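You operate a simulated robot arm through the tools that you are given. There is no shell and no other tool. Be economical: measure what you need, move in short steps, check, and stop when the job is done.

Carry out the task below with a simulated robot arm. There is one attempt and no reset: what you move stays moved.

TASK
Open the left drawer of the cream cabinet, take the perlite carton and put it in the inside of the left drawer of the cream cabinet, then shut the drawer. Push the left drawer of the lab bench shut. Take the logger from the top of the lab bench and put it in the black bucket. Open the middle drawer of the lab bench, take the yellow vial that says "D2" from the top of the lab bench and put it in the inside of the middle drawer of the lab bench, then shut the drawer. Put the white tub marked "tray tabs" from the top of the lab bench on the small saucer there and the white tub labelled "grease" on the sowing card. Take the clay carton and leave it on the top of the steel pump bench. Take the coir carton and leave it on the top deck of the trolley. Close the right drawer of the lab bench. Pull the right drawer of the cream cabinet open. The order is free. Set down upright: perlite carton, white tub, clay carton, coir carton.

Only the result counts: the job must be done as asked and must still hold three seconds after the hand-in. Knocking over, shifting, dropping, spilling or breaking anything else fails it.

THE ROBOT
A 7-joint arm with a vacuum gripper on a trunk, on a base that drives. Base frame: it is fixed to the floor where the robot stands at the start and does not move with it; the origin is under the middle of the robot, x ahead of it, y to its left, z up. Units: m, degrees, N and s.
Its first joint turns from -166.0 to 166.0 degrees. Places, roughly: black bucket (18x18x18 cm) [-0.4, -5.1, 0.9]; clay carton [-2.25, -4.75, 0.75]; coir carton [-2.5, -4.5, 0.75]; inside of the left drawer of the cream cabinet [0.9, 0, 0.6]; inside of the middle drawer of the lab bench [-1.6, -4.8, 0.6]; left drawer of the cream cabinet [0.8, 0, 0.6]; left drawer of the lab bench [-0.7, -4.5, 0.7]; logger [-0.5, -5, 0.75]; middle drawer of the lab bench [-1.6, -4.7, 0.7]; perlite carton [0.75, -2.75, 1]; right drawer of the cream cabinet [0.8, -0.4, 0.6]; right drawer of the lab bench [-2.5, -4.5, 0.7]; small saucer (15x15x3 cm) [-1.9, -5.1, 0.8]; sowing card [-2.25, -5, 0.75]; top deck of the trolley [-5.5, -4.9, 0.7]; top of the steel pump bench [-4.8, -4.9, 0.8]; white tub [-2, -5, 0.75]; yellow vial [-0.5, -4.75, 0.75]. Payload 1.06 kg.
Tool frame: the origin (TCP) lies in the middle of the cups' lips, and z points out of the cups. The gripper has 1 cup of 0.024 m across, covering 0.024 by 0.024 m (tool x, y); the bellows give 0.008 m. With the vacuum on, a cup seals on a smooth face that it is pressed against (1 to 4 N); it does not hold porous or soft things. The pull reaches 23 N.
Orientation is told as [roll, pitch, yaw] about the base's x, y, z axes, in that order, counted from this pose: with the cups facing straight down, the tool's x points along the base's -x, its y along +y and its z along -z.

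THE INTERFACE
- The arm moves only by the tool apply_moves. Its arguments are lists of equal length, an entry for each row: "xyz": the shift along the tool's x, y, z in units of 40 mm (1.0 is 40 mm), a list of three; "dr": the turn, a rotation vector about the tool's x, y, z in units of 8 degrees (1.0 is 8 degrees), a list of three; "valve": the vacuum: 1 switches it on, 0 off. In form: {"xyz": [[tx, ty, tz], ...], "dr": [[rx, ry, rz], ...], "valve": [valve, ...]}. A call has 1 to 12 rows; each row shifts and turns the commanded pose from where the row before left it, along the tool's axes as they then stand. A call with a number of a shift or a turn outside -1 to 1 is refused whole. A row lasts 0.2 s, in which the tool goes at most 0.05 m and 8.6 degrees; a call with a longer step from one row to the next is refused whole, and so is a gripper value outside its range. A pose out of reach is approached as far as the arm can. The call stops where the force on the tool passes 40 N (or 10 N more than at its start, if that is more) or the arm is blocked; 0.2 s more then pass. The pull builds up within a second once a cup has sealed. Time passes only in rows, and 0.2 s behind the last, so rows that do not move give it time. The reply holds the time, the measured pose of the TCP, the force on the tool along the base axes and the pull of the vacuum, in the units named above and with some noise, with the torque about the TCP (base axes, N m) and any sound that the robot's microphone picked up.
- Cameras (640 x 400 px; columns grow to the right, rows downward): "scene" is now at [0.1695, 0.1751, 1.4672]; the picture's right is [-0.45, -0.89, 0.00], its down [-0.68, 0.34, -0.65] and it looks along [0.58, -0.29, -0.76] (base axes); focal length 293 px, centre (320, 200). "wrist" rides on the gripper at [0.078, 0.019, -0.096] in the tool frame; the picture's right is [-0.24, 0.97, 0.00], its down [-0.71, -0.17, -0.69] and it looks along [-0.67, -0.16, 0.73] (tool axes); focal length 243 px, centre (320, 200). There is no depth. A picture from a camera that has moved, and an enlarged one, comes with that camera's place and axes in the base frame and with its lens.
- capture(camera): a new picture of that camera. No time passes.
- roll_base(legs): drives the robot by 1 to 6 legs, each [ahead, left, turn to the left] in m, m and degrees, along the robot's own axes; the way and the turn of a leg run together, so that a leg with both is an arc; at most 1.5 m and 180 degrees a leg. The arm and the cameras ride along, it lands a little off, and it stops where it bumps. It gives what a move gives.
- turn_head(pan, tilt): turns the head with the scene camera to pan (to the left, within 120 degrees either way) and tilt (down, from -29 to 69), counted from straight ahead of the robot. It gives what a move gives.
- zoom(camera, box): a new picture of the part [left, top, right, bottom] of that camera's present view, enlarged. No time passes.
- job_done(): hands the job in; it is judged then, once.

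Go step by step. Nothing tells you exact positions but the pictures and the camera data: compare them with the known pose of the tool, close in by small moves and look again before you grip or let go. The budget is 535 turns and 326 pictures, counting those below and the enlarged ones. Unless the task says otherwise, let go and move clear before handing in, and close with one line.

The tools are called after ">>>" by a JSON object that holds its "fn" and its "kwargs". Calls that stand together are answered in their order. apply_moves: Moves the arm, as the interface text tells. Its arguments: {"type":"object","properties":{"xyz":{"type":"array","items":{"type":"array","items":{"type":"number"}}},"dr":{"type":"array","items":{"type":"array","items":{"type":"number"}}},"valve":{"type":"array","items":{"type":"number"}}},"required":["xyz","dr","valve"]} The other tools are called the same way: roll_base (legs) drives the base; turn_head (pan, tilt) turns the head that bears the scene camera; capture (camera) takes a picture; zoom (camera, box) takes an enlarged picture of a part of a camera's view; job_done () hands the job in.

At the start:

```text
t: 0.0
tcp_pos: [0.6324, -0.3178, 0.9785]
ee_rot: [0.0, 0.0, 0.0]
wrist_force: [-0.5, 0.2, 0.1]
ft_torque: [0.02, 0.03, 0.01]
pull: 0.1
robot x, y, heading: [0.0022, -0.0003, 0.2]
head pan, tilt: [-26.5, 49.7]
```

scene: 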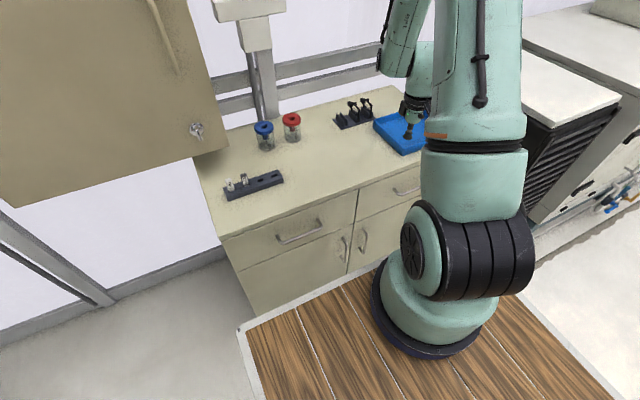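
wrist: 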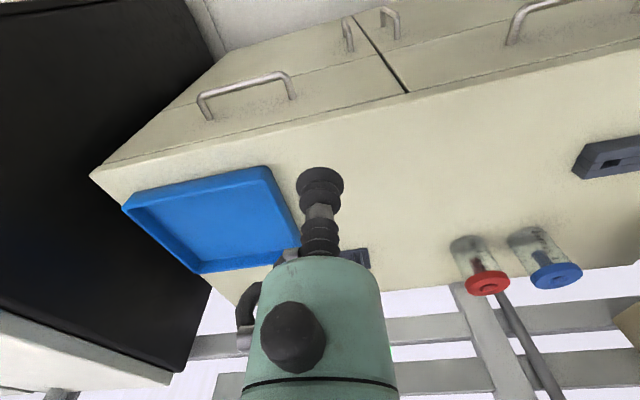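

I see the cream cabinet ahead with its drawers shut and the arm above its top. First I look closer at the drawers and around the room.

>>> {"fn": "zoom", "kwargs": {"camera": "scene", "box": [200, 80, 440, 300]}}

>>> {"fn": "turn_head", "kwargs": {"pan": -75, "tilt": 25}}

>>> {"fn": "capture", "kwargs": {"camera": "scene"}}

>>> {"fn": "turn_head", "kwargs": {"pan": -115, "tilt": 20}}

>>> {"fn": "capture", "kwargs": {"camera": "scene"}}

```text
1.82 times, centred on (320, 190) of scene
camera zoom: at [0.1695, 0.1751, 1.4672], right [-0.45, -0.89, 0.0], down [-0.68, 0.34, -0.65], along [0.58, -0.29, -0.76], focal length 533 px, centre (320, 218)
```

zoom: 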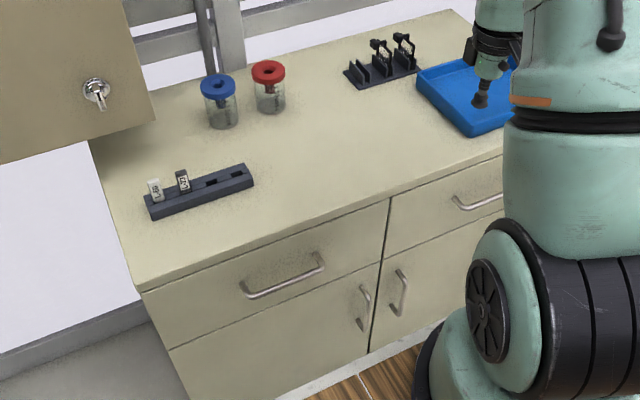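

```text
t: 1.2
tcp_pos: [0.633, -0.3175, 0.9786]
ee_rot: [0.0, 0.0, 0.0]
wrist_force: [-0.7, 0.3, 0.4]
ft_torque: [-0.01, -0.02, -0.03]
pull: 0.0
robot x, y, heading: [0.0011, 0.0038, -0.1]
head pan, tilt: [-75.0, 25.0]
```

```text
322 pictures are left
camera scene: at [0.1243, 0.1206, 1.5043], right [-0.97, -0.26, 0.0], down [-0.11, 0.41, -0.91], along [0.24, -0.88, -0.42], focal length 293 px, centre (320, 200)
```

scene: 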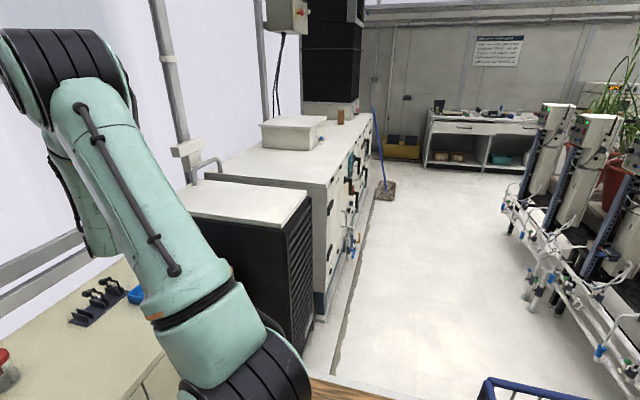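

```text
t: 2.2
tcp_pos: [0.6327, -0.3165, 0.9781]
ee_rot: [0.0, 0.0, 0.0]
wrist_force: [0.3, 0.6, 0.9]
ft_torque: [-0.01, 0.01, -0.01]
pull: 0.0
robot x, y, heading: [0.0005, -0.0005, 0.0]
head pan, tilt: [-115.0, 20.0]
```

```text
321 pictures are left
camera scene: at [0.0611, 0.1251, 1.5124], right [-0.91, 0.42, 0.0], down [0.14, 0.31, -0.94], along [-0.4, -0.85, -0.34], focal length 293 px, centre (320, 200)
```

scene: 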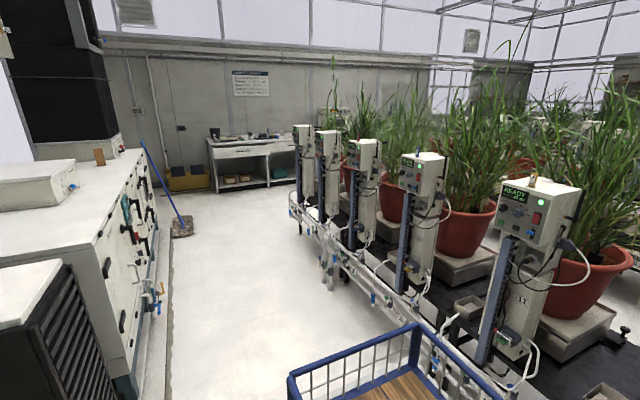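

The perlite carton stands on the long white bench down the aisle. I look at my own base and behind it.

>>> {"fn": "turn_head", "kwargs": {"pan": -115, "tilt": 60}}

>>> {"fn": "capture", "kwargs": {"camera": "scene"}}

>>> {"fn": "turn_head", "kwargs": {"pan": 110, "tilt": 50}}

>>> {"fn": "capture", "kwargs": {"camera": "scene"}}

>>> {"fn": "turn_head", "kwargs": {"pan": 40, "tilt": 60}}

>>> {"fn": "capture", "kwargs": {"camera": "scene"}}

```text
t: 3.3
tcp_pos: [0.6324, -0.3169, 0.9787]
ee_rot: [0.0, 0.0, 0.0]
wrist_force: [-0.6, -0.6, -0.2]
ft_torque: [0.03, 0.01, 0.0]
pull: 0.1
robot x, y, heading: [0.0031, 0.0027, -0.1]
head pan, tilt: [-115.0, 60.0]
```

```text
320 pictures are left
camera scene: at [0.0722, 0.1491, 1.4543], right [-0.91, 0.42, 0.0], down [0.37, 0.78, -0.5], along [-0.21, -0.45, -0.87], focal length 293 px, centre (320, 200)
```

scene: 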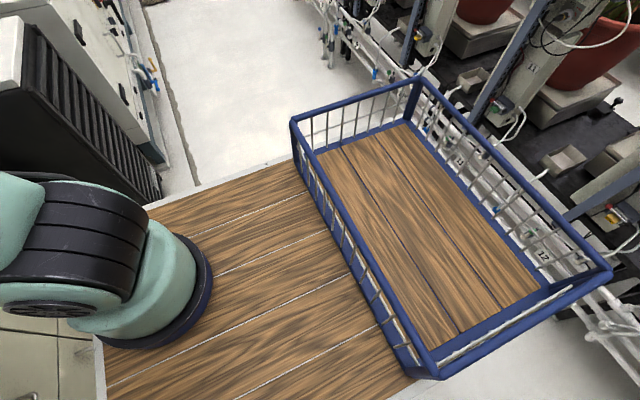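

```text
t: 6.5
tcp_pos: [0.6323, -0.3177, 0.9786]
ee_rot: [-0.1, 0.0, 0.0]
wrist_force: [0.5, -0.1, -0.2]
ft_torque: [0.02, -0.01, 0.0]
pull: 0.0
robot x, y, heading: [-0.0004, -0.0008, -0.1]
head pan, tilt: [110.0, 50.0]
```

```text
319 pictures are left
camera scene: at [0.0741, 0.2819, 1.4669], right [0.94, 0.34, 0.0], down [0.26, -0.72, -0.64], along [-0.22, 0.6, -0.77], focal length 293 px, centre (320, 200)
```

scene: 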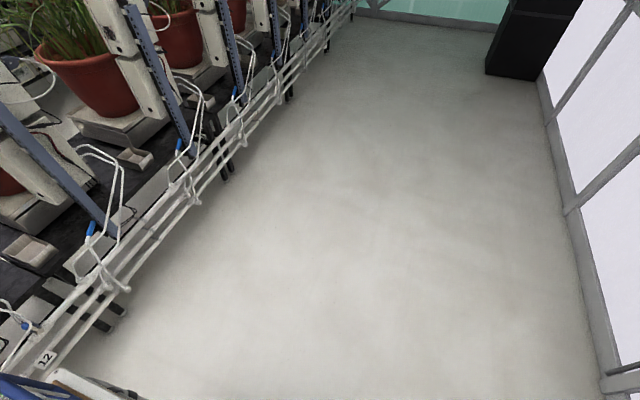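

```text
t: 7.9
tcp_pos: [0.6329, -0.3175, 0.9782]
ee_rot: [0.0, 0.1, 0.0]
wrist_force: [0.1, -0.1, -0.6]
ft_torque: [-0.04, 0.01, -0.01]
pull: 0.1
robot x, y, heading: [0.0003, -0.0006, -0.3]
head pan, tilt: [40.0, 60.0]
```

```text
318 pictures are left
camera scene: at [0.1514, 0.2524, 1.4543], right [0.64, -0.77, 0.0], down [-0.66, -0.56, -0.5], along [0.38, 0.32, -0.87], focal length 293 px, centre (320, 200)
```

scene: 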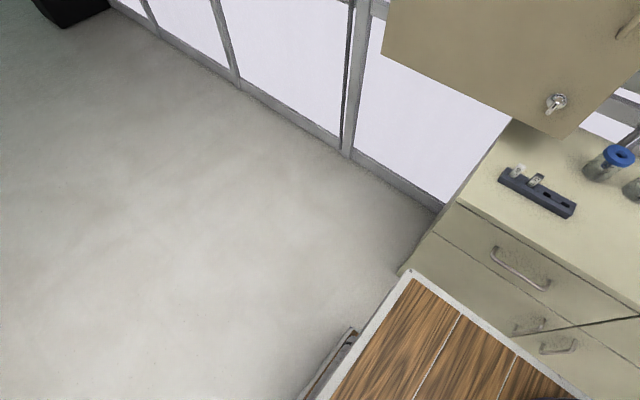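

My base is a cart with a deck and a basket. The cabinet front is near x≈0.70 and the drawer handles near z≈0.64. I back off a bit to gain room, then turn the tool horizontal.

>>> {"fn": "roll_base", "kwargs": {"legs": [[-0.2, 0, 0]]}}

>>> {"fn": "apply_moves", "kwargs": {"xyz": [[0, 0, 0], [0, 0, 0], [0, 0, 0], [0, 0, 0], [0, 0, 0], [0, 0, 0], [0, 0, 0], [0, 0, 0], [0, 0, 0], [0, 0, 0], [0, 0, 0], [0, 0, 0]], "dr": [[0, -1, 0], [0, -1, 0], [0, -1, 0], [0, -1, 0], [0, -1, 0], [0, -1, 0], [0, -1, 0], [0, -1, 0], [0, -1, 0], [0, -1, 0], [0, -1, 0], [0, -0.25, 0]], "valve": [0, 0, 0, 0, 0, 0, 0, 0, 0, 0, 0, 0]}}

>>> {"fn": "turn_head", "kwargs": {"pan": -25, "tilt": 45}}

>>> {"fn": "capture", "kwargs": {"camera": "scene"}}

>>> {"fn": "capture", "kwargs": {"camera": "wrist"}}

```text
t: 9.5
tcp_pos: [0.4293, -0.3176, 0.9787]
ee_rot: [0.0, 0.0, -0.1]
wrist_force: [0.1, -1.0, 0.7]
ft_torque: [-0.02, -0.01, -0.03]
pull: 0.2
robot x, y, heading: [-0.2011, -0.0016, 0.1]
head pan, tilt: [40.0, 60.0]
```

```text
t: 12.1
tcp_pos: [0.4291, -0.3178, 0.9783]
ee_rot: [-176.6, -89.9, 176.6]
wrist_force: [0.1, 0.2, 0.8]
ft_torque: [-0.02, -0.01, 0.01]
pull: 0.1
robot x, y, heading: [-0.2065, -0.0006, -0.1]
head pan, tilt: [40.0, 60.0]
```

```text
t: 13.5
tcp_pos: [0.4296, -0.3168, 0.9775]
ee_rot: [-14.5, -90.0, 14.6]
wrist_force: [0.1, 0.1, 0.6]
ft_torque: [0.03, 0.0, -0.02]
pull: 0.1
robot x, y, heading: [-0.2028, -0.0032, -0.1]
head pan, tilt: [-25.0, 45.0]
```

```text
317 pictures are left
camera scene: at [-0.0286, 0.1751, 1.4738], right [-0.42, -0.91, 0.0], down [-0.64, 0.3, -0.71], along [0.64, -0.3, -0.71], focal length 293 px, centre (320, 200)
```

scene: 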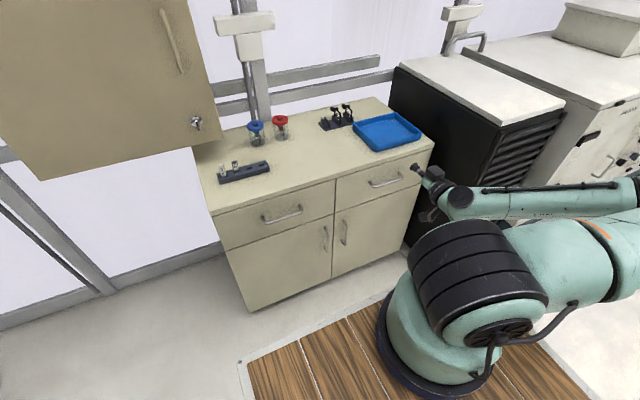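

```text
316 pictures are left
camera wrist: at [0.3325, -0.298, 0.9004], right [0.0, 0.97, 0.24], down [-0.69, -0.17, 0.71], along [0.73, -0.16, 0.67], focal length 243 px, centre (320, 200)
```

wrist: 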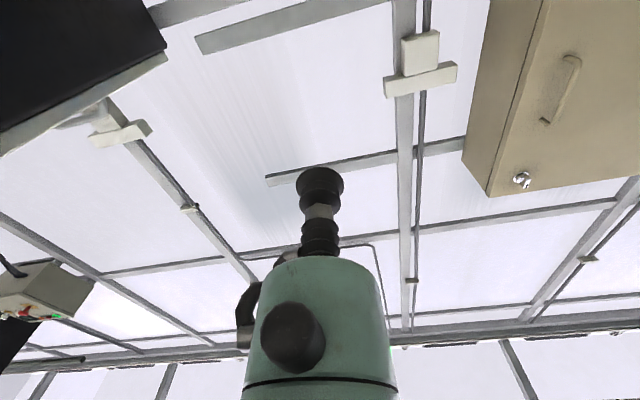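

The tool now faces the cabinet. I put the handles at about (0.67, 0.0 / -0.45, 0.69) and the fronts at x≈0.70. I'll suck onto the right drawer's face below its handle.

>>> {"fn": "apply_moves", "kwargs": {"xyz": [[0.8, -0.3, 0], [0.8, -0.3, 0], [0.8, -0.3, 0], [0.8, -0.3, 0], [0.8, -0.3, 0], [0.8, -0.3, 0], [0.8, -0.3, 0], [0.8, -0.3, 0], [0.8, -0.3, 0], [0.8, -0.3, 0], [0.8, -0.3, 0]], "dr": [[0, 0, 0], [0, 0, 0], [0, 0, 0], [0, 0, 0], [0, 0, 0], [0, 0, 0], [0, 0, 0], [0, 0, 0], [0, 0, 0], [0, 0, 0], [0, 0, 0]], "valve": [0, 0, 0, 0, 0, 0, 0, 0, 0, 0, 0]}}

>>> {"fn": "apply_moves", "kwargs": {"xyz": [[0, 0, 1], [0, 0, 1], [0, 0, 1], [0, 0, 1], [0, 0, 0.5]], "dr": [[0, 0, 0], [0, 0, 0], [0, 0, 0], [0, 0, 0], [0, 0, 0]], "valve": [0, 0, 0, 0, 0]}}

>>> {"fn": "capture", "kwargs": {"camera": "wrist"}}

>>> {"fn": "capture", "kwargs": {"camera": "scene"}}

```text
t: 15.9
tcp_pos: [0.4283, -0.4514, 0.6273]
ee_rot: [103.5, -89.9, -103.6]
wrist_force: [-0.2, -0.2, -0.8]
ft_torque: [-0.01, 0.02, 0.02]
pull: 0.1
robot x, y, heading: [-0.2067, -0.0022, -0.1]
head pan, tilt: [-25.0, 45.0]
```

```text
t: 17.1
tcp_pos: [0.6092, -0.4493, 0.628]
ee_rot: [57.1, -90.0, -57.1]
wrist_force: [-0.7, -0.5, 0.3]
ft_torque: [0.02, 0.02, 0.01]
pull: 0.1
robot x, y, heading: [-0.201, 0.003, -0.0]
head pan, tilt: [-25.0, 45.0]
```

```text
315 pictures are left
camera wrist: at [0.5126, -0.4294, 0.5491], right [0.0, 0.97, 0.24], down [-0.68, -0.17, 0.71], along [0.73, -0.16, 0.67], focal length 243 px, centre (320, 200)
```

wrist: 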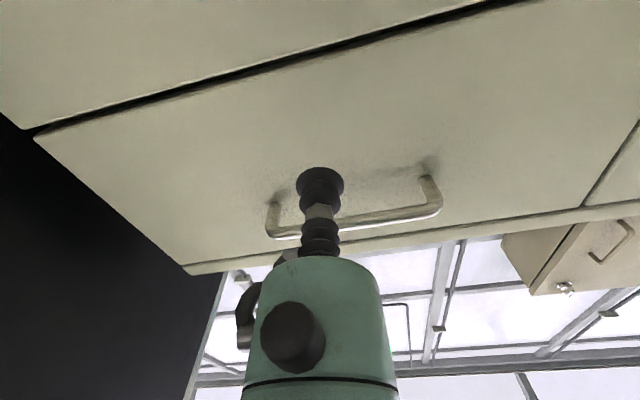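

```text
314 pictures are left
camera scene: at [-0.0286, 0.175, 1.4738], right [-0.42, -0.91, 0.0], down [-0.64, 0.3, -0.71], along [0.64, -0.3, -0.71], focal length 293 px, centre (320, 200)
```

scene: 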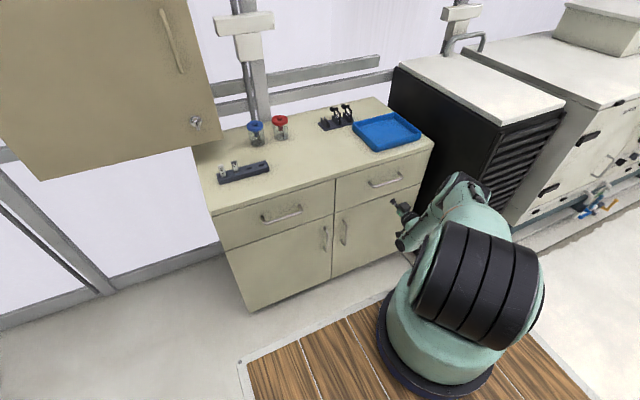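

The cup is lined up just under the right handle. I close in slowly with the vacuum on.

>>> {"fn": "apply_moves", "kwargs": {"xyz": [[0, 0, 1], [0, 0, 0.6], [0, 0, 0.2], [0, 0, 0]], "dr": [[0, 0, 0], [0, 0, 0], [0, 0, 0], [0, 0, 0]], "valve": [1, 1, 1, 1]}}

>>> {"fn": "capture", "kwargs": {"camera": "wrist"}}

```text
t: 18.1
tcp_pos: [0.6829, -0.4495, 0.6302]
ee_rot: [28.8, -89.9, -28.7]
wrist_force: [-11.0, -3.0, -7.4]
ft_torque: [-0.24, -0.03, 0.07]
pull: 22.3
out of reach, approached as far as the arm can: row 3
robot x, y, heading: [-0.2033, 0.0015, 0.0]
head pan, tilt: [-25.0, 45.0]
```

```text
313 pictures are left
camera wrist: at [0.5861, -0.4307, 0.5519], right [0.0, 0.97, 0.24], down [-0.68, -0.17, 0.71], along [0.73, -0.16, 0.66], focal length 243 px, centre (320, 200)
```

wrist: 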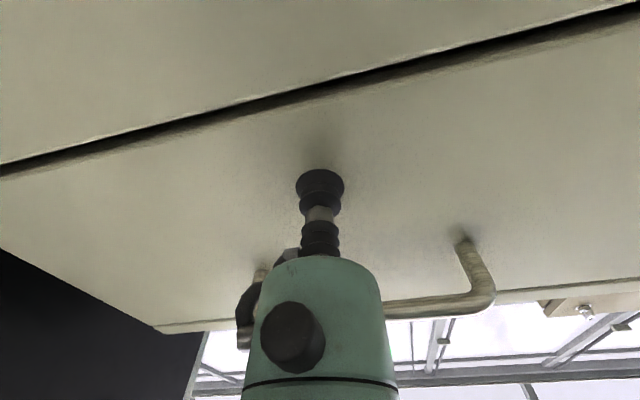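

The cup has sealed on the face (pull 22 N). I pull the drawer open gently.

>>> {"fn": "apply_moves", "kwargs": {"xyz": [[0, 0, -0.3], [0, 0, -0.3], [0, 0, -0.3], [0, 0, -0.3], [0, 0, -0.3], [0, 0, -0.3]], "dr": [[0, 0, 0], [0, 0, 0], [0, 0, 0], [0, 0, 0], [0, 0, 0], [0, 0, 0]], "valve": [1, 1, 1, 1, 1, 1]}}

```text
t: 19.5
tcp_pos: [0.6108, -0.4492, 0.6315]
ee_rot: [-42.3, -89.9, 42.1]
wrist_force: [1.8, -2.3, -2.5]
ft_torque: [-0.11, -0.03, 0.02]
pull: 22.9
robot x, y, heading: [-0.2046, 0.004, -0.0]
head pan, tilt: [-25.0, 45.0]
```

>>> {"fn": "apply_moves", "kwargs": {"xyz": [[0, 0, -0.5], [0, 0, -0.5], [0, 0, -0.5], [0, 0, -0.5], [0, 0, -0.5], [0, 0, -0.5], [0, 0, -0.5], [0, 0, -0.5], [0, 0, -0.5], [0, 0, 0]], "dr": [[0, 0, 0], [0, 0, 0], [0, 0, 0], [0, 0, 0], [0, 0, 0], [0, 0, 0], [0, 0, 0], [0, 0, 0], [0, 0, 0], [0, 0, 0]], "valve": [1, 1, 1, 1, 1, 1, 1, 1, 1, 1]}}

>>> {"fn": "capture", "kwargs": {"camera": "scene"}}

```text
t: 21.7
tcp_pos: [0.4305, -0.4514, 0.6298]
ee_rot: [-17.7, -90.1, 17.8]
wrist_force: [-1.2, -4.5, 2.1]
ft_torque: [0.01, 0.0, 0.03]
pull: 22.7
robot x, y, heading: [-0.2004, -0.0012, -0.1]
head pan, tilt: [-25.0, 45.0]
```

```text
312 pictures are left
camera scene: at [-0.0287, 0.1749, 1.4738], right [-0.42, -0.91, 0.0], down [-0.64, 0.3, -0.71], along [0.64, -0.3, -0.71], focal length 293 px, centre (320, 200)
```

scene: 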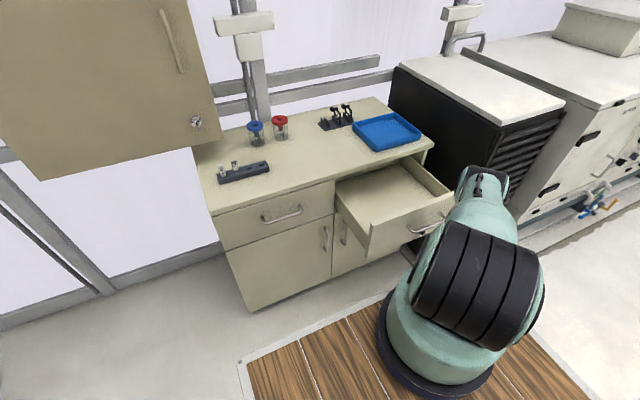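

The right drawer is open about 0.25 m. I pull a little more, release, and move across to the left drawer.

>>> {"fn": "apply_moves", "kwargs": {"xyz": [[0, 0, -0.5], [0, 0, -0.5], [0, 0, 0], [0, 0, 0], [0, 0, 0], [0, 0, -0.3], [0, 0, -0.7]], "dr": [[0, 0, 0], [0, 0, 0], [0, 0, 0], [0, 0, 0], [0, 0, 0], [0, 0, 0], [0, 0, 0]], "valve": [1, 1, 0, 0, 0, 0, 0]}}

>>> {"fn": "apply_moves", "kwargs": {"xyz": [[0, 1, 0], [0, 1, 0], [0, 1, 0], [0, 1, 0], [0, 1, 0], [0, 1, 0], [0, 1, 0], [0, 1, 0], [0, 1, 0], [0, 1, 0], [0, 1, 0], [0, 0.5, 0]], "dr": [[0, 0, 0], [0, 0, 0], [0, 0, 0], [0, 0, 0], [0, 0, 0], [0, 0, 0], [0, 0, 0], [0, 0, 0], [0, 0, 0], [0, 0, 0], [0, 0, 0], [0, 0, 0]], "valve": [0, 0, 0, 0, 0, 0, 0, 0, 0, 0, 0, 0]}}

>>> {"fn": "capture", "kwargs": {"camera": "scene"}}

>>> {"fn": "capture", "kwargs": {"camera": "wrist"}}

```text
t: 23.3
tcp_pos: [0.3509, -0.4486, 0.6316]
ee_rot: [61.8, -89.9, -61.8]
wrist_force: [-0.3, -0.1, -0.9]
ft_torque: [-0.01, 0.01, 0.0]
pull: 0.1
robot x, y, heading: [-0.2029, 0.0012, -0.0]
head pan, tilt: [-25.0, 45.0]
```

```text
t: 25.9
tcp_pos: [0.3914, -0.031, 0.6735]
ee_rot: [-9.7, -89.7, 9.8]
wrist_force: [-0.6, 0.3, 0.4]
ft_torque: [-0.01, 0.02, 0.01]
pull: 0.0
out of reach, approached as far as the arm can: row 9, 10, 11, 12
robot x, y, heading: [-0.2049, -0.0013, 0.2]
head pan, tilt: [-25.0, 45.0]
```

```text
311 pictures are left
camera scene: at [-0.0286, 0.1751, 1.4738], right [-0.42, -0.91, 0.0], down [-0.64, 0.3, -0.71], along [0.64, -0.3, -0.71], focal length 293 px, centre (320, 200)
```

scene: 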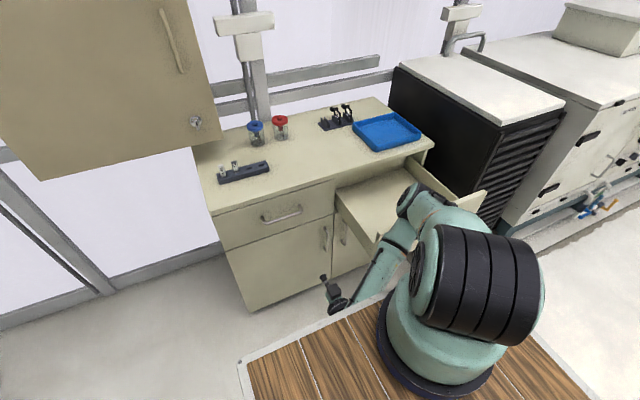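

```text
310 pictures are left
camera wrist: at [0.2948, -0.0115, 0.5975], right [0.0, 0.97, 0.23], down [-0.68, -0.17, 0.71], along [0.73, -0.16, 0.66], focal length 243 px, centre (320, 200)
```

wrist: 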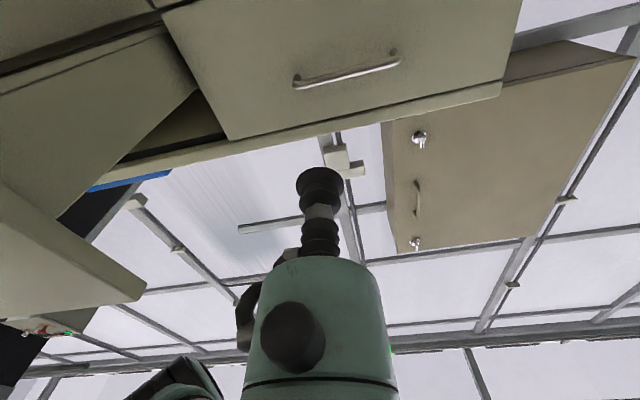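

The elbow would come too near the open right drawer this way. I reverse and shift the base left instead, keeping the arm shape that worked.

>>> {"fn": "apply_moves", "kwargs": {"xyz": [[0, -1, 0], [0, -1, 0], [0, -1, 0], [0, -1, 0], [0, -1, 0], [0, -1, 0], [0, -1, 0], [0, -1, 0], [0, -1, 0], [0, -1, 0], [0, -1, 0]], "dr": [[0, 0, 0], [0, 0, 0], [0, 0, 0], [0, 0, 0], [0, 0, 0], [0, 0, 0], [0, 0, 0], [0, 0, 0], [0, 0, 0], [0, 0, 0], [0, 0, 0]], "valve": [0, 0, 0, 0, 0, 0, 0, 0, 0, 0, 0]}}

>>> {"fn": "roll_base", "kwargs": {"legs": [[-0.05, 0, 0], [0, 0.43, 0]]}}

>>> {"fn": "capture", "kwargs": {"camera": "scene"}}

>>> {"fn": "capture", "kwargs": {"camera": "wrist"}}

```text
t: 28.3
tcp_pos: [0.3906, -0.4717, 0.6803]
ee_rot: [62.9, -90.0, -63.0]
wrist_force: [0.9, -0.4, -0.2]
ft_torque: [-0.02, 0.0, -0.03]
pull: 0.0
robot x, y, heading: [-0.2051, -0.0, -0.1]
head pan, tilt: [-25.0, 45.0]
```

```text
t: 31.5
tcp_pos: [0.3409, -0.0328, 0.6803]
ee_rot: [-115.2, -90.0, 115.0]
wrist_force: [0.1, -0.5, 0.6]
ft_torque: [-0.01, 0.03, -0.02]
pull: 0.2
robot x, y, heading: [-0.2482, 0.4412, -0.4]
head pan, tilt: [-25.0, 45.0]
```

```text
309 pictures are left
camera scene: at [-0.0754, 0.615, 1.4738], right [-0.43, -0.9, 0.0], down [-0.64, 0.3, -0.71], along [0.64, -0.3, -0.71], focal length 293 px, centre (320, 200)
```

scene: 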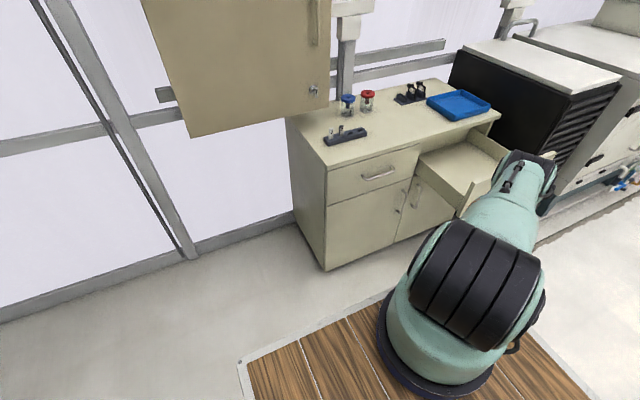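

```text
308 pictures are left
camera wrist: at [0.2445, -0.0137, 0.6028], right [0.0, 0.97, 0.24], down [-0.69, -0.17, 0.71], along [0.73, -0.16, 0.67], focal length 243 px, centre (320, 200)
```

wrist: 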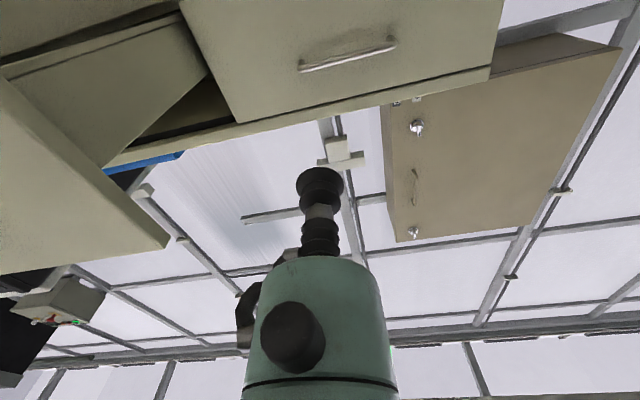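

Arm shape is fine and the right drawer stays open. I lower and centre the cup on the left drawer, and drive ahead a bit for reach.

>>> {"fn": "apply_moves", "kwargs": {"xyz": [[0.7, 0.3, 0], [0.7, 0.3, 0]], "dr": [[0, 0, 0], [0, 0, 0]], "valve": [0, 0]}}

>>> {"fn": "roll_base", "kwargs": {"legs": [[0.12, 0, 0]]}}

>>> {"fn": "apply_moves", "kwargs": {"xyz": [[0, 0, 1], [0, 0, 1], [0, 0, 1], [0, 0, 0.5]], "dr": [[0, 0, 0], [0, 0, 0], [0, 0, 0], [0, 0, 0]], "valve": [0, 0, 0, 0]}}

>>> {"fn": "capture", "kwargs": {"camera": "wrist"}}

>>> {"fn": "capture", "kwargs": {"camera": "scene"}}

```text
t: 32.1
tcp_pos: [0.3416, -0.0111, 0.6238]
ee_rot: [-98.1, -90.0, 98.0]
wrist_force: [0.5, 0.6, 0.0]
ft_torque: [-0.02, 0.0, 0.01]
pull: 0.1
robot x, y, heading: [-0.25, 0.4395, -0.3]
head pan, tilt: [-25.0, 45.0]
```

```text
t: 33.3
tcp_pos: [0.4636, -0.0089, 0.6245]
ee_rot: [-90.2, -90.0, 90.1]
wrist_force: [-0.2, -0.2, 0.6]
ft_torque: [0.01, -0.01, 0.02]
pull: 0.1
robot x, y, heading: [-0.1266, 0.4389, -0.0]
head pan, tilt: [-25.0, 45.0]
```

```text
t: 34.3
tcp_pos: [0.6051, -0.0105, 0.6241]
ee_rot: [28.8, -90.1, -29.0]
wrist_force: [0.7, -0.2, -0.3]
ft_torque: [0.02, 0.03, 0.04]
pull: 0.0
robot x, y, heading: [-0.1264, 0.4438, -0.3]
head pan, tilt: [-25.0, 45.0]
```

```text
307 pictures are left
camera wrist: at [0.5087, 0.0092, 0.5456], right [0.0, 0.97, 0.24], down [-0.69, -0.17, 0.71], along [0.73, -0.16, 0.67], focal length 243 px, centre (320, 200)
```

wrist: 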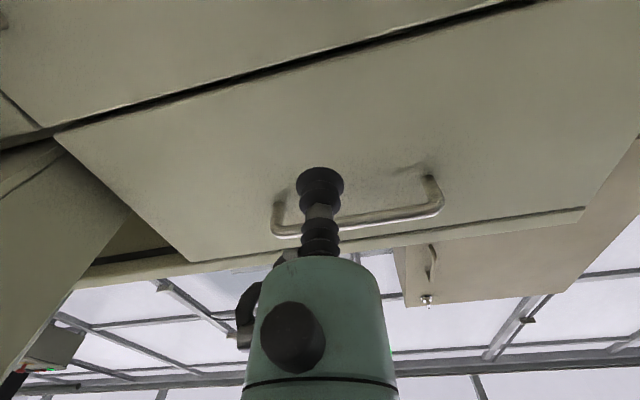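

```text
306 pictures are left
camera scene: at [0.0465, 0.6149, 1.4738], right [-0.42, -0.91, 0.0], down [-0.64, 0.3, -0.71], along [0.64, -0.3, -0.71], focal length 293 px, centre (320, 200)
```

scene: 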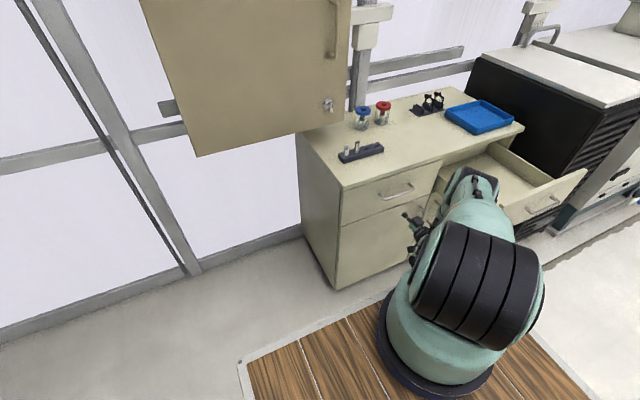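

Same view as on the right drawer; the cup is just below the left handle. I close in, seal and pull.

>>> {"fn": "apply_moves", "kwargs": {"xyz": [[0, 0, 1], [0, 0, 0.6], [0, 0, 0.2], [0, 0, 0.05], [0, 0, 0], [0, 0, 0]], "dr": [[0, 0, 0], [0, 0, 0], [0, 0, 0], [0, 0, 0], [0, 0, 0], [0, 0, 0]], "valve": [1, 1, 1, 1, 1, 1]}}

```text
t: 35.7
tcp_pos: [0.679, -0.0098, 0.6228]
ee_rot: [29.6, -90.0, -29.7]
wrist_force: [2.2, 5.7, -2.6]
ft_torque: [-0.08, -0.06, -0.01]
pull: 22.9
robot x, y, heading: [-0.1287, 0.4384, -0.1]
head pan, tilt: [-25.0, 45.0]
```

>>> {"fn": "apply_moves", "kwargs": {"xyz": [[0, 0, -0.3], [0, 0, -0.4], [0, 0, -0.5], [0, 0, -0.5], [0, 0, -0.5], [0, 0, -0.5], [0, 0, -0.5]], "dr": [[0, 0, 0], [0, 0, 0], [0, 0, 0], [0, 0, 0], [0, 0, 0], [0, 0, 0], [0, 0, 0]], "valve": [1, 1, 1, 1, 1, 1, 1]}}

>>> {"fn": "capture", "kwargs": {"camera": "scene"}}

```text
t: 37.3
tcp_pos: [0.5537, -0.011, 0.6237]
ee_rot: [-159.5, -89.9, 159.4]
wrist_force: [1.2, 2.7, 6.4]
ft_torque: [0.05, 0.02, -0.04]
pull: 22.6
robot x, y, heading: [-0.1253, 0.4362, -0.1]
head pan, tilt: [-25.0, 45.0]
```

```text
305 pictures are left
camera scene: at [0.0463, 0.6152, 1.4738], right [-0.42, -0.91, 0.0], down [-0.64, 0.3, -0.71], along [0.64, -0.3, -0.71], focal length 293 px, centre (320, 200)
```

scene: 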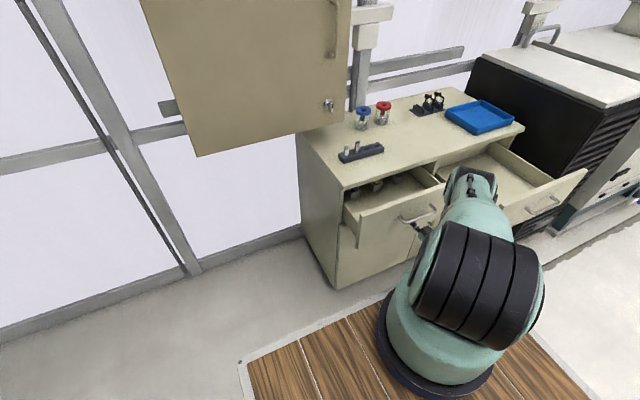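

It opens, and there are things inside the drawer. I pull it further.

>>> {"fn": "apply_moves", "kwargs": {"xyz": [[0, 0, -0.5], [0, 0, -0.5], [0, 0, -0.5], [0, 0, -0.5], [0, 0, -0.5], [0, 0, -0.5], [0, 0, -0.5], [0, 0, -0.4]], "dr": [[0, 0, 0], [0, 0, 0], [0, 0, 0], [0, 0, 0], [0, 0, 0], [0, 0, 0], [0, 0, 0], [0, 0, 0]], "valve": [1, 1, 1, 1, 1, 1, 1, 1]}}

>>> {"fn": "apply_moves", "kwargs": {"xyz": [[0, 0, 0], [0, 0, 0], [0, 0, 0], [0, 0, -0.3], [0, 0, -0.7]], "dr": [[0, 0, 0], [0, 0, 0], [0, 0, 0], [0, 0, 0], [0, 0, 0]], "valve": [0, 0, 0, 0, 0]}}

>>> {"fn": "roll_base", "kwargs": {"legs": [[-0.2, 0, 0]]}}

>>> {"fn": "turn_head", "kwargs": {"pan": -18, "tilt": 45}}

>>> {"fn": "capture", "kwargs": {"camera": "scene"}}

```text
t: 39.1
tcp_pos: [0.3952, -0.0099, 0.6253]
ee_rot: [-29.1, -90.0, 28.9]
wrist_force: [0.3, -2.6, -7.3]
ft_torque: [0.01, 0.0, -0.03]
pull: 22.9
robot x, y, heading: [-0.1276, 0.4408, -0.0]
head pan, tilt: [-25.0, 45.0]
```

```text
t: 40.3
tcp_pos: [0.3557, -0.0073, 0.6261]
ee_rot: [148.3, -90.0, -148.4]
wrist_force: [-0.5, -0.7, -0.2]
ft_torque: [0.01, 0.01, 0.02]
pull: 0.1
robot x, y, heading: [-0.127, 0.4395, 0.2]
head pan, tilt: [-25.0, 45.0]
```

```text
t: 41.9
tcp_pos: [0.153, -0.0088, 0.6255]
ee_rot: [-110.0, -90.0, 109.8]
wrist_force: [0.2, -0.3, 0.2]
ft_torque: [-0.02, 0.02, -0.02]
pull: 0.1
robot x, y, heading: [-0.3301, 0.4413, -0.3]
head pan, tilt: [-25.0, 45.0]
```

```text
t: 42.6
tcp_pos: [0.1526, -0.0075, 0.6263]
ee_rot: [-128.1, -90.0, 128.0]
wrist_force: [1.3, -0.4, -0.9]
ft_torque: [-0.02, -0.01, 0.0]
pull: 0.0
robot x, y, heading: [-0.3293, 0.4393, -0.1]
head pan, tilt: [-18.0, 45.0]
```

```text
304 pictures are left
camera scene: at [-0.1517, 0.6246, 1.4738], right [-0.31, -0.95, 0.0], down [-0.67, 0.22, -0.71], along [0.67, -0.22, -0.71], focal length 293 px, centre (320, 200)
```

scene: 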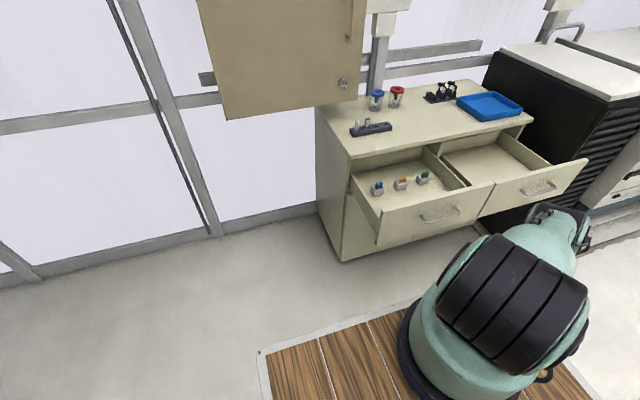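

Both drawers are open. Three small jars stand in the left drawer; I zoom to see the free space.

>>> {"fn": "zoom", "kwargs": {"camera": "scene", "box": [320, 120, 520, 245]}}

```text
3.20 times, centred on (420, 182) of scene
camera zoom: at [-0.1517, 0.6246, 1.4738], right [-0.31, -0.95, 0.0], down [-0.67, 0.22, -0.71], along [0.67, -0.22, -0.71], focal length 937 px, centre (0, 256)
```

zoom: 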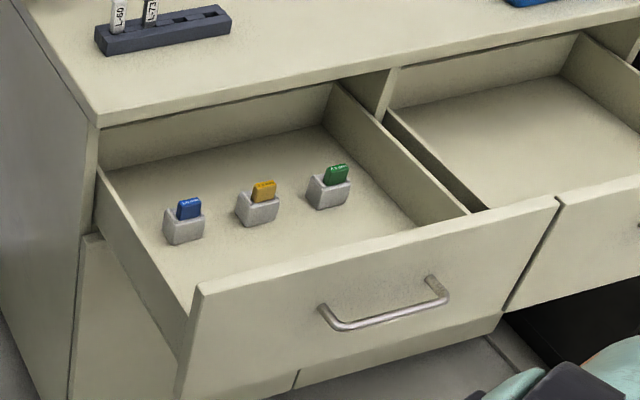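

The three stands sit mid-drawer around x≈0.645, leaving the front strip (x≈0.45–0.6) free for the carton. Now I raise the arm, turn the tool back down and go for the perlite carton.

>>> {"fn": "apply_moves", "kwargs": {"xyz": [[-1, 0, 0], [-1, 0, 0], [-1, 0, 0], [-1, 0, 0], [-1, 0, 0], [-1, 0, 0], [-1, 0, 0], [-1, 0, 0], [-1, 0, 0], [-1, 0, 0], [-1, 0, 0], [-1, 0, 0]], "dr": [[0, 0, 0], [0, 0, 0], [0, 0, 0], [0, 0, 0], [0, 0, 0], [0, 0, 0], [0, 0, 0], [0, 0, 0], [0, 0, 0], [0, 0, 0], [0, 0, 0], [0, 0, 0]], "valve": [0, 0, 0, 0, 0, 0, 0, 0, 0, 0, 0, 0]}}

>>> {"fn": "apply_moves", "kwargs": {"xyz": [[0, 0, 0], [0, 0, 0], [0, 0, 0], [0, 0, 0], [0, 0, 0], [0, 0, 0], [0, 0, 0], [0, 0, 0], [0, 0, 0], [0, 0, 0], [0, 0, 0], [0, 0, 0]], "dr": [[0, 1, 0], [0, 1, 0], [0, 1, 0], [0, 1, 0], [0, 1, 0], [0, 1, 0], [0, 1, 0], [0, 1, 0], [0, 1, 0], [0, 1, 0], [0, 1, 0], [0, 0.25, 0]], "valve": [0, 0, 0, 0, 0, 0, 0, 0, 0, 0, 0, 0]}}

>>> {"fn": "roll_base", "kwargs": {"legs": [[0.15, 0.4, 0], [0, 0, -90]]}}

>>> {"fn": "turn_head", "kwargs": {"pan": 0, "tilt": 25}}

>>> {"fn": "capture", "kwargs": {"camera": "scene"}}

```text
t: 45.2
tcp_pos: [0.1534, -0.0117, 1.1026]
ee_rot: [-4.7, -90.0, 4.6]
wrist_force: [0.3, -0.2, -0.1]
ft_torque: [0.0, -0.03, -0.01]
pull: 0.1
robot x, y, heading: [-0.3312, 0.4402, -0.2]
head pan, tilt: [-18.0, 45.0]
```

```text
t: 47.8
tcp_pos: [0.1538, -0.0074, 1.1057]
ee_rot: [0.0, 0.1, -0.2]
wrist_force: [-0.8, -0.8, -0.2]
ft_torque: [-0.01, -0.01, 0.02]
pull: 0.0
robot x, y, heading: [-0.3298, 0.442, -0.3]
head pan, tilt: [-18.0, 45.0]
```

```text
t: 54.2
tcp_pos: [-0.6146, 0.3557, 1.1053]
ee_rot: [0.0, -0.1, -89.2]
wrist_force: [-0.4, -0.9, -0.5]
ft_torque: [-0.01, 0.01, 0.02]
pull: 0.0
robot x, y, heading: [-0.1776, 0.8441, -89.3]
head pan, tilt: [-18.0, 45.0]
```

```text
t: 55.1
tcp_pos: [-0.6169, 0.3553, 1.1058]
ee_rot: [0.0, 0.0, -89.1]
wrist_force: [1.1, -0.1, 0.1]
ft_torque: [0.03, -0.01, 0.0]
pull: 0.1
robot x, y, heading: [-0.1789, 0.8442, -89.4]
head pan, tilt: [0.0, 25.0]
```

```text
302 pictures are left
camera scene: at [0.0363, 0.6566, 1.5043], right [-1.0, -0.01, 0.0], down [-0.01, 0.42, -0.91], along [0.01, -0.91, -0.42], focal length 293 px, centre (320, 200)
```

scene: 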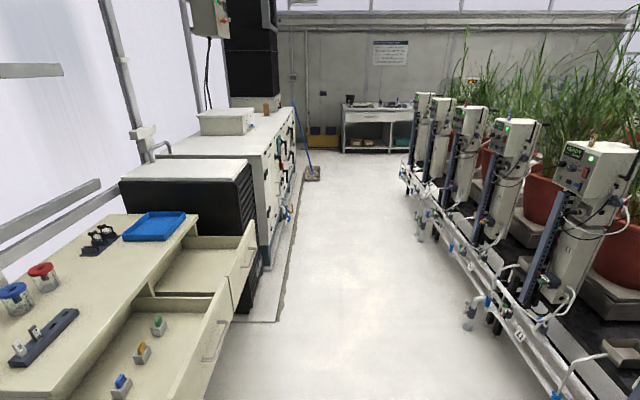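

The aisle is clear down to the mop (near y≈-3.6). I swing the arm in front of me, away from the machines, before driving.

>>> {"fn": "apply_moves", "kwargs": {"xyz": [[0, 1, -0.4], [0, 1, -0.4], [0, 1, -0.4], [0, 1, -0.4], [0, 1, -0.4], [0, 1, -0.4], [0, 1, -0.4], [0, 1, -0.4], [0, 1, -0.4], [0, 1, -0.4]], "dr": [[0, 0, 0], [0, 0, 0], [0, 0, 0], [0, 0, 0], [0, 0, 0], [0, 0, 0], [0, 0, 0], [0, 0, 0], [0, 0, 0], [0, 0, 0]], "valve": [0, 0, 0, 0, 0, 0, 0, 0, 0, 0]}}

>>> {"fn": "roll_base", "kwargs": {"legs": [[1.5, 0.1, 0], [1.4, 0, 0]]}}

>>> {"fn": "turn_head", "kwargs": {"pan": 40, "tilt": 30}}

>>> {"fn": "capture", "kwargs": {"camera": "scene"}}

```text
t: 57.3
tcp_pos: [-0.2095, 0.3488, 1.2612]
ee_rot: [0.1, 0.0, -89.4]
wrist_force: [-0.3, -0.2, 0.1]
ft_torque: [-0.04, -0.04, -0.04]
pull: 0.0
out of reach, approached as far as the arm can: row 10
robot x, y, heading: [-0.1785, 0.8454, -89.2]
head pan, tilt: [0.0, 25.0]
```

```text
refused: leg 1 is longer than a leg can be; nothing moved
```

```text
t: 58.3
tcp_pos: [-0.2096, 0.3482, 1.2619]
ee_rot: [0.0, 0.0, -89.2]
wrist_force: [-0.1, -0.1, 0.0]
ft_torque: [-0.02, 0.04, 0.0]
pull: 0.2
robot x, y, heading: [-0.1791, 0.8479, -89.2]
head pan, tilt: [40.0, 30.0]
```

```text
301 pictures are left
camera scene: at [0.0942, 0.6802, 1.4964], right [-0.76, -0.65, 0.0], down [-0.33, 0.38, -0.87], along [0.57, -0.66, -0.5], focal length 293 px, centre (320, 200)
```

scene: 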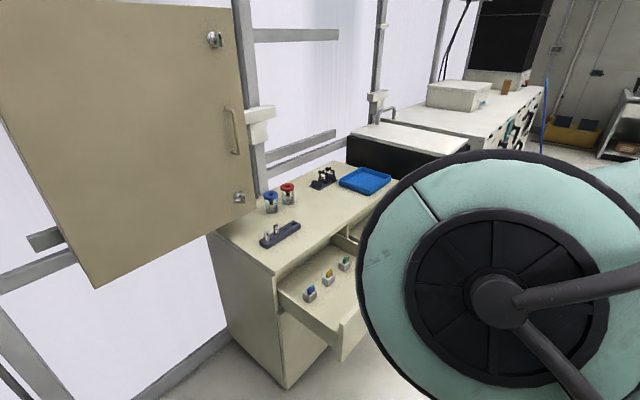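

Legs were just too long; I split them.

>>> {"fn": "roll_base", "kwargs": {"legs": [[1.45, 0.05, 0], [1.45, 0.05, 0]]}}

>>> {"fn": "turn_head", "kwargs": {"pan": 55, "tilt": 30}}

>>> {"fn": "capture", "kwargs": {"camera": "scene"}}

>>> {"fn": "capture", "kwargs": {"camera": "wrist"}}

```text
t: 72.2
tcp_pos: [0.0353, -2.5206, 1.262]
ee_rot: [0.0, 0.0, -86.8]
wrist_force: [0.3, 0.0, -0.1]
ft_torque: [0.01, -0.02, -0.01]
pull: 0.1
robot x, y, heading: [0.0506, -2.022, -87.0]
head pan, tilt: [40.0, 30.0]
```

```text
t: 73.0
tcp_pos: [0.0356, -2.5213, 1.2614]
ee_rot: [0.0, 0.1, -86.9]
wrist_force: [0.0, -0.3, -0.4]
ft_torque: [0.0, 0.02, 0.03]
pull: 0.0
robot x, y, heading: [0.0488, -2.0239, -87.1]
head pan, tilt: [55.0, 30.0]
```

```text
300 pictures are left
camera scene: at [0.3384, -2.1596, 1.4964], right [-0.53, -0.85, 0.0], down [-0.42, 0.26, -0.87], along [0.74, -0.46, -0.5], focal length 293 px, centre (320, 200)
```

scene: 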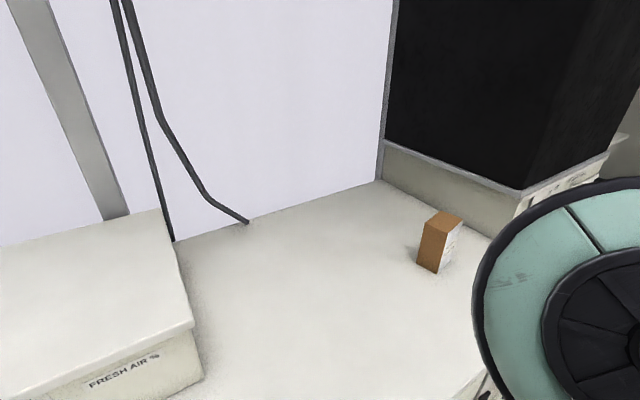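

```text
299 pictures are left
camera wrist: at [0.0486, -2.4414, 1.3575], right [0.98, -0.18, 0.0], down [-0.13, -0.72, 0.69], along [-0.12, -0.67, -0.73], focal length 243 px, centre (320, 200)
```

wrist: 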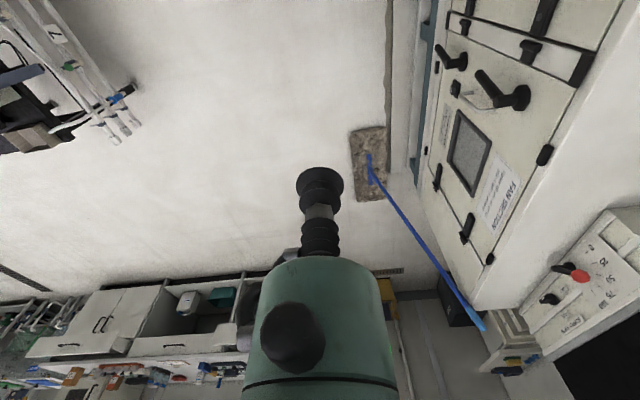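

The carton stands on the white bench near (0.70, -2.75), bench top about z≈0.93. I drive a little nearer and bring the arm over it at height.

>>> {"fn": "roll_base", "kwargs": {"legs": [[0.35, 0, -2]]}}

>>> {"fn": "apply_moves", "kwargs": {"xyz": [[-0.5, 1, 0], [0, 1, 0], [0, 1, 0], [0, 1, 0], [0, 1, 0], [0, 1, 0], [0.3, 1, 0], [0.3, 1, 0], [0.3, 1, 0], [0.3, 1, 0], [0.3, 1, 0], [0.3, 1, 0]], "dr": [[0, 0, 0], [0, 0, 0], [0, 0, 0], [0, 0, 0], [0, 0, 0], [0, 0, 0], [0, 0, 0], [0, 0, 0], [0, 0, 0], [0, 0, 0], [0, 0, 0], [0, 0, 0]], "valve": [0, 0, 0, 0, 0, 0, 0, 0, 0, 0, 0, 0]}}

>>> {"fn": "capture", "kwargs": {"camera": "wrist"}}

>>> {"fn": "capture", "kwargs": {"camera": "scene"}}

```text
t: 75.3
tcp_pos: [0.0338, -2.8674, 1.2619]
ee_rot: [0.1, 0.0, -88.4]
wrist_force: [0.2, -0.3, 1.2]
ft_torque: [0.0, -0.02, 0.0]
pull: 0.1
robot x, y, heading: [0.0585, -2.3728, -88.4]
head pan, tilt: [55.0, 30.0]
```

```text
t: 77.9
tcp_pos: [0.4481, -2.8314, 1.2492]
ee_rot: [0.1, 0.2, -88.6]
wrist_force: [0.6, 0.2, -0.9]
ft_torque: [0.01, -0.03, 0.0]
pull: 0.1
out of reach, approached as far as the arm can: row 11, 12
robot x, y, heading: [0.0556, -2.3717, -88.5]
head pan, tilt: [55.0, 30.0]
```

```text
298 pictures are left
camera wrist: at [0.4653, -2.7526, 1.3451], right [0.98, -0.21, 0.0], down [-0.15, -0.72, 0.68], along [-0.14, -0.67, -0.73], focal length 243 px, centre (320, 200)
```

wrist: 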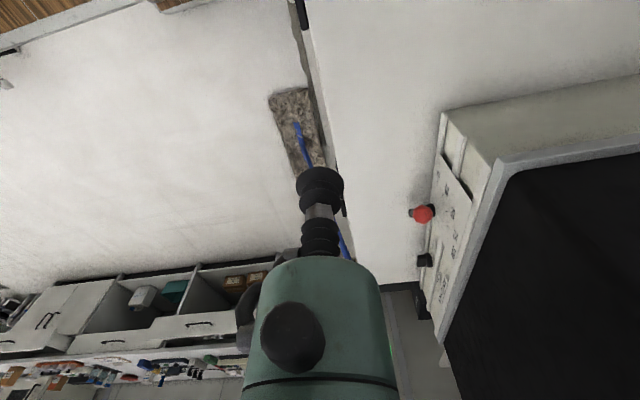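

```text
297 pictures are left
camera scene: at [0.3485, -2.5212, 1.4957], right [-0.55, -0.83, 0.0], down [-0.42, 0.28, -0.86], along [0.72, -0.48, -0.5], focal length 293 px, centre (320, 200)
```

scene: 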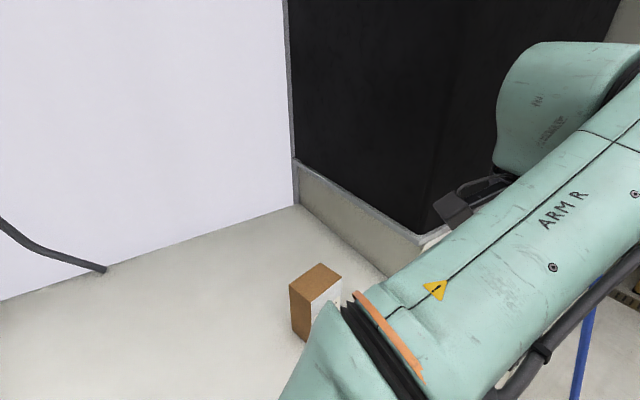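

Carton top centre works out at about (0.684, -2.733, 1.09). The reach may be limited by the wrist's yaw, so I turn the tool left and try on.

>>> {"fn": "apply_moves", "kwargs": {"xyz": [[0, 0, 0], [0, 0, 0], [0, 0, 0], [0, 0, 0], [0, 0, 0], [0, 0, 0], [0, 0, 0], [0, 0, 0]], "dr": [[0, 0, -1], [0, 0, -1], [0, 0, -1], [0, 0, -1], [0, 0, -1], [0, 0, -1], [0, 0, -1], [0, 0, -1]], "valve": [0, 0, 0, 0, 0, 0, 0, 0]}}

>>> {"fn": "capture", "kwargs": {"camera": "wrist"}}

```text
t: 79.9
tcp_pos: [0.4487, -2.8731, 1.208]
ee_rot: [-6.1, 4.6, -30.0]
wrist_force: [-0.4, -0.5, 0.5]
ft_torque: [0.0, 0.0, 0.01]
pull: 0.1
robot x, y, heading: [0.0622, -2.3713, -88.5]
head pan, tilt: [55.0, 30.0]
stopped in row 8: the arm was blocked; the commanded pose is now the measured one
```

```text
296 pictures are left
camera wrist: at [0.4008, -2.8129, 1.3079], right [0.68, 0.72, -0.12], down [0.61, -0.47, 0.64], along [0.41, -0.51, -0.76], focal length 243 px, centre (320, 200)
```

wrist: 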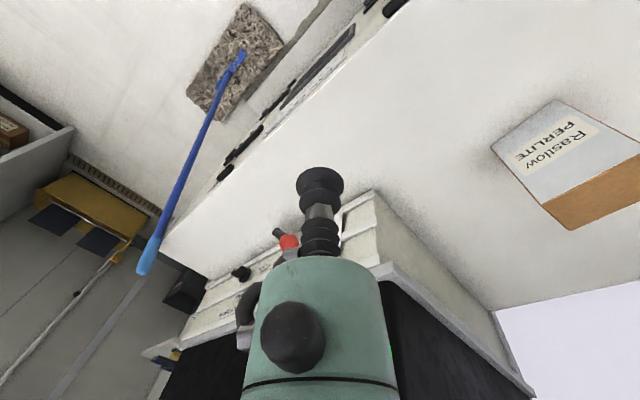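

The arm got blocked in this posture. I'll undo that and face the bench with the robot instead, so the carton lies ahead-right.

>>> {"fn": "apply_moves", "kwargs": {"xyz": [[0, -0.5, -0.5], [0, -0.5, -0.5], [0, -0.5, 0], [0, -0.5, 0], [0, 0, 0], [0, 0, 0], [0, 0, 0]], "dr": [[0, 0, 1], [0, 0, 1], [0, 0, 1], [0, 0, 1], [0, 0, 1], [0, 0, 1], [0, 0, 1]], "valve": [0, 0, 0, 0, 0, 0, 0]}}

```text
t: 81.5
tcp_pos: [0.3977, -2.9087, 1.268]
ee_rot: [-6.5, -3.1, -84.4]
wrist_force: [0.6, 0.1, 0.2]
ft_torque: [0.01, -0.04, -0.01]
pull: 0.0
robot x, y, heading: [0.0606, -2.3749, -88.6]
head pan, tilt: [55.0, 30.0]
```

>>> {"fn": "apply_moves", "kwargs": {"xyz": [[0, -1, 0], [0, -1, 0], [0, -1, 0], [0, -1, 0], [0, -1, 0], [0, -1, 0], [0, -1, 0], [0, -1, 0]], "dr": [[-0.41, 0.19, 0.2], [-0.4, 0.2, 0.3], [0, 0, 0], [0, 0, 0], [0, 0, 0], [0, 0, 0], [0, 0, 0], [0, 0, 0]], "valve": [0, 0, 0, 0, 0, 0, 0, 0]}}

>>> {"fn": "roll_base", "kwargs": {"legs": [[0, -0.2, 0], [0, 0, 88]]}}

>>> {"fn": "turn_head", "kwargs": {"pan": -25, "tilt": 35}}

>>> {"fn": "capture", "kwargs": {"camera": "scene"}}

```text
t: 83.3
tcp_pos: [0.0746, -2.923, 1.2752]
ee_rot: [0.1, 0.0, -88.3]
wrist_force: [0.1, 1.0, 0.2]
ft_torque: [-0.01, 0.03, -0.02]
pull: 0.0
robot x, y, heading: [0.062, -2.3702, -88.4]
head pan, tilt: [55.0, 30.0]
```

```text
t: 88.7
tcp_pos: [0.4131, -2.3608, 1.2746]
ee_rot: [0.1, 0.0, 1.3]
wrist_force: [0.6, -0.6, -0.8]
ft_torque: [0.02, 0.05, -0.02]
pull: 0.0
robot x, y, heading: [-0.1369, -2.3731, 1.4]
head pan, tilt: [55.0, 30.0]
```

```text
t: 90.2
tcp_pos: [0.4132, -2.3617, 1.2738]
ee_rot: [0.1, 0.0, 1.4]
wrist_force: [0.3, 0.1, 0.9]
ft_torque: [0.0, -0.01, -0.02]
pull: 0.0
robot x, y, heading: [-0.1417, -2.3787, 1.4]
head pan, tilt: [-25.0, 35.0]
```

```text
295 pictures are left
camera scene: at [0.0372, -2.1983, 1.4886], right [-0.4, -0.92, 0.0], down [-0.53, 0.23, -0.82], along [0.75, -0.33, -0.57], focal length 293 px, centre (320, 200)
```

scene: 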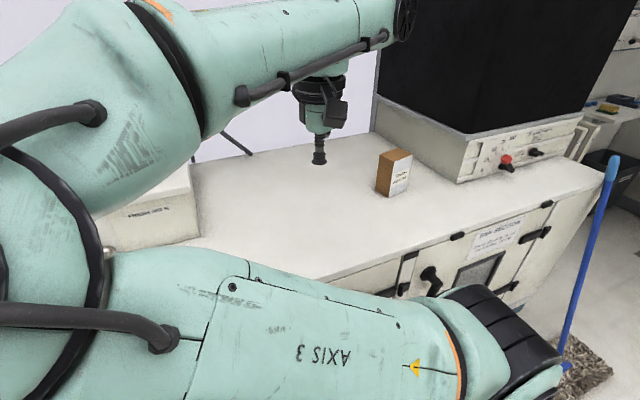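

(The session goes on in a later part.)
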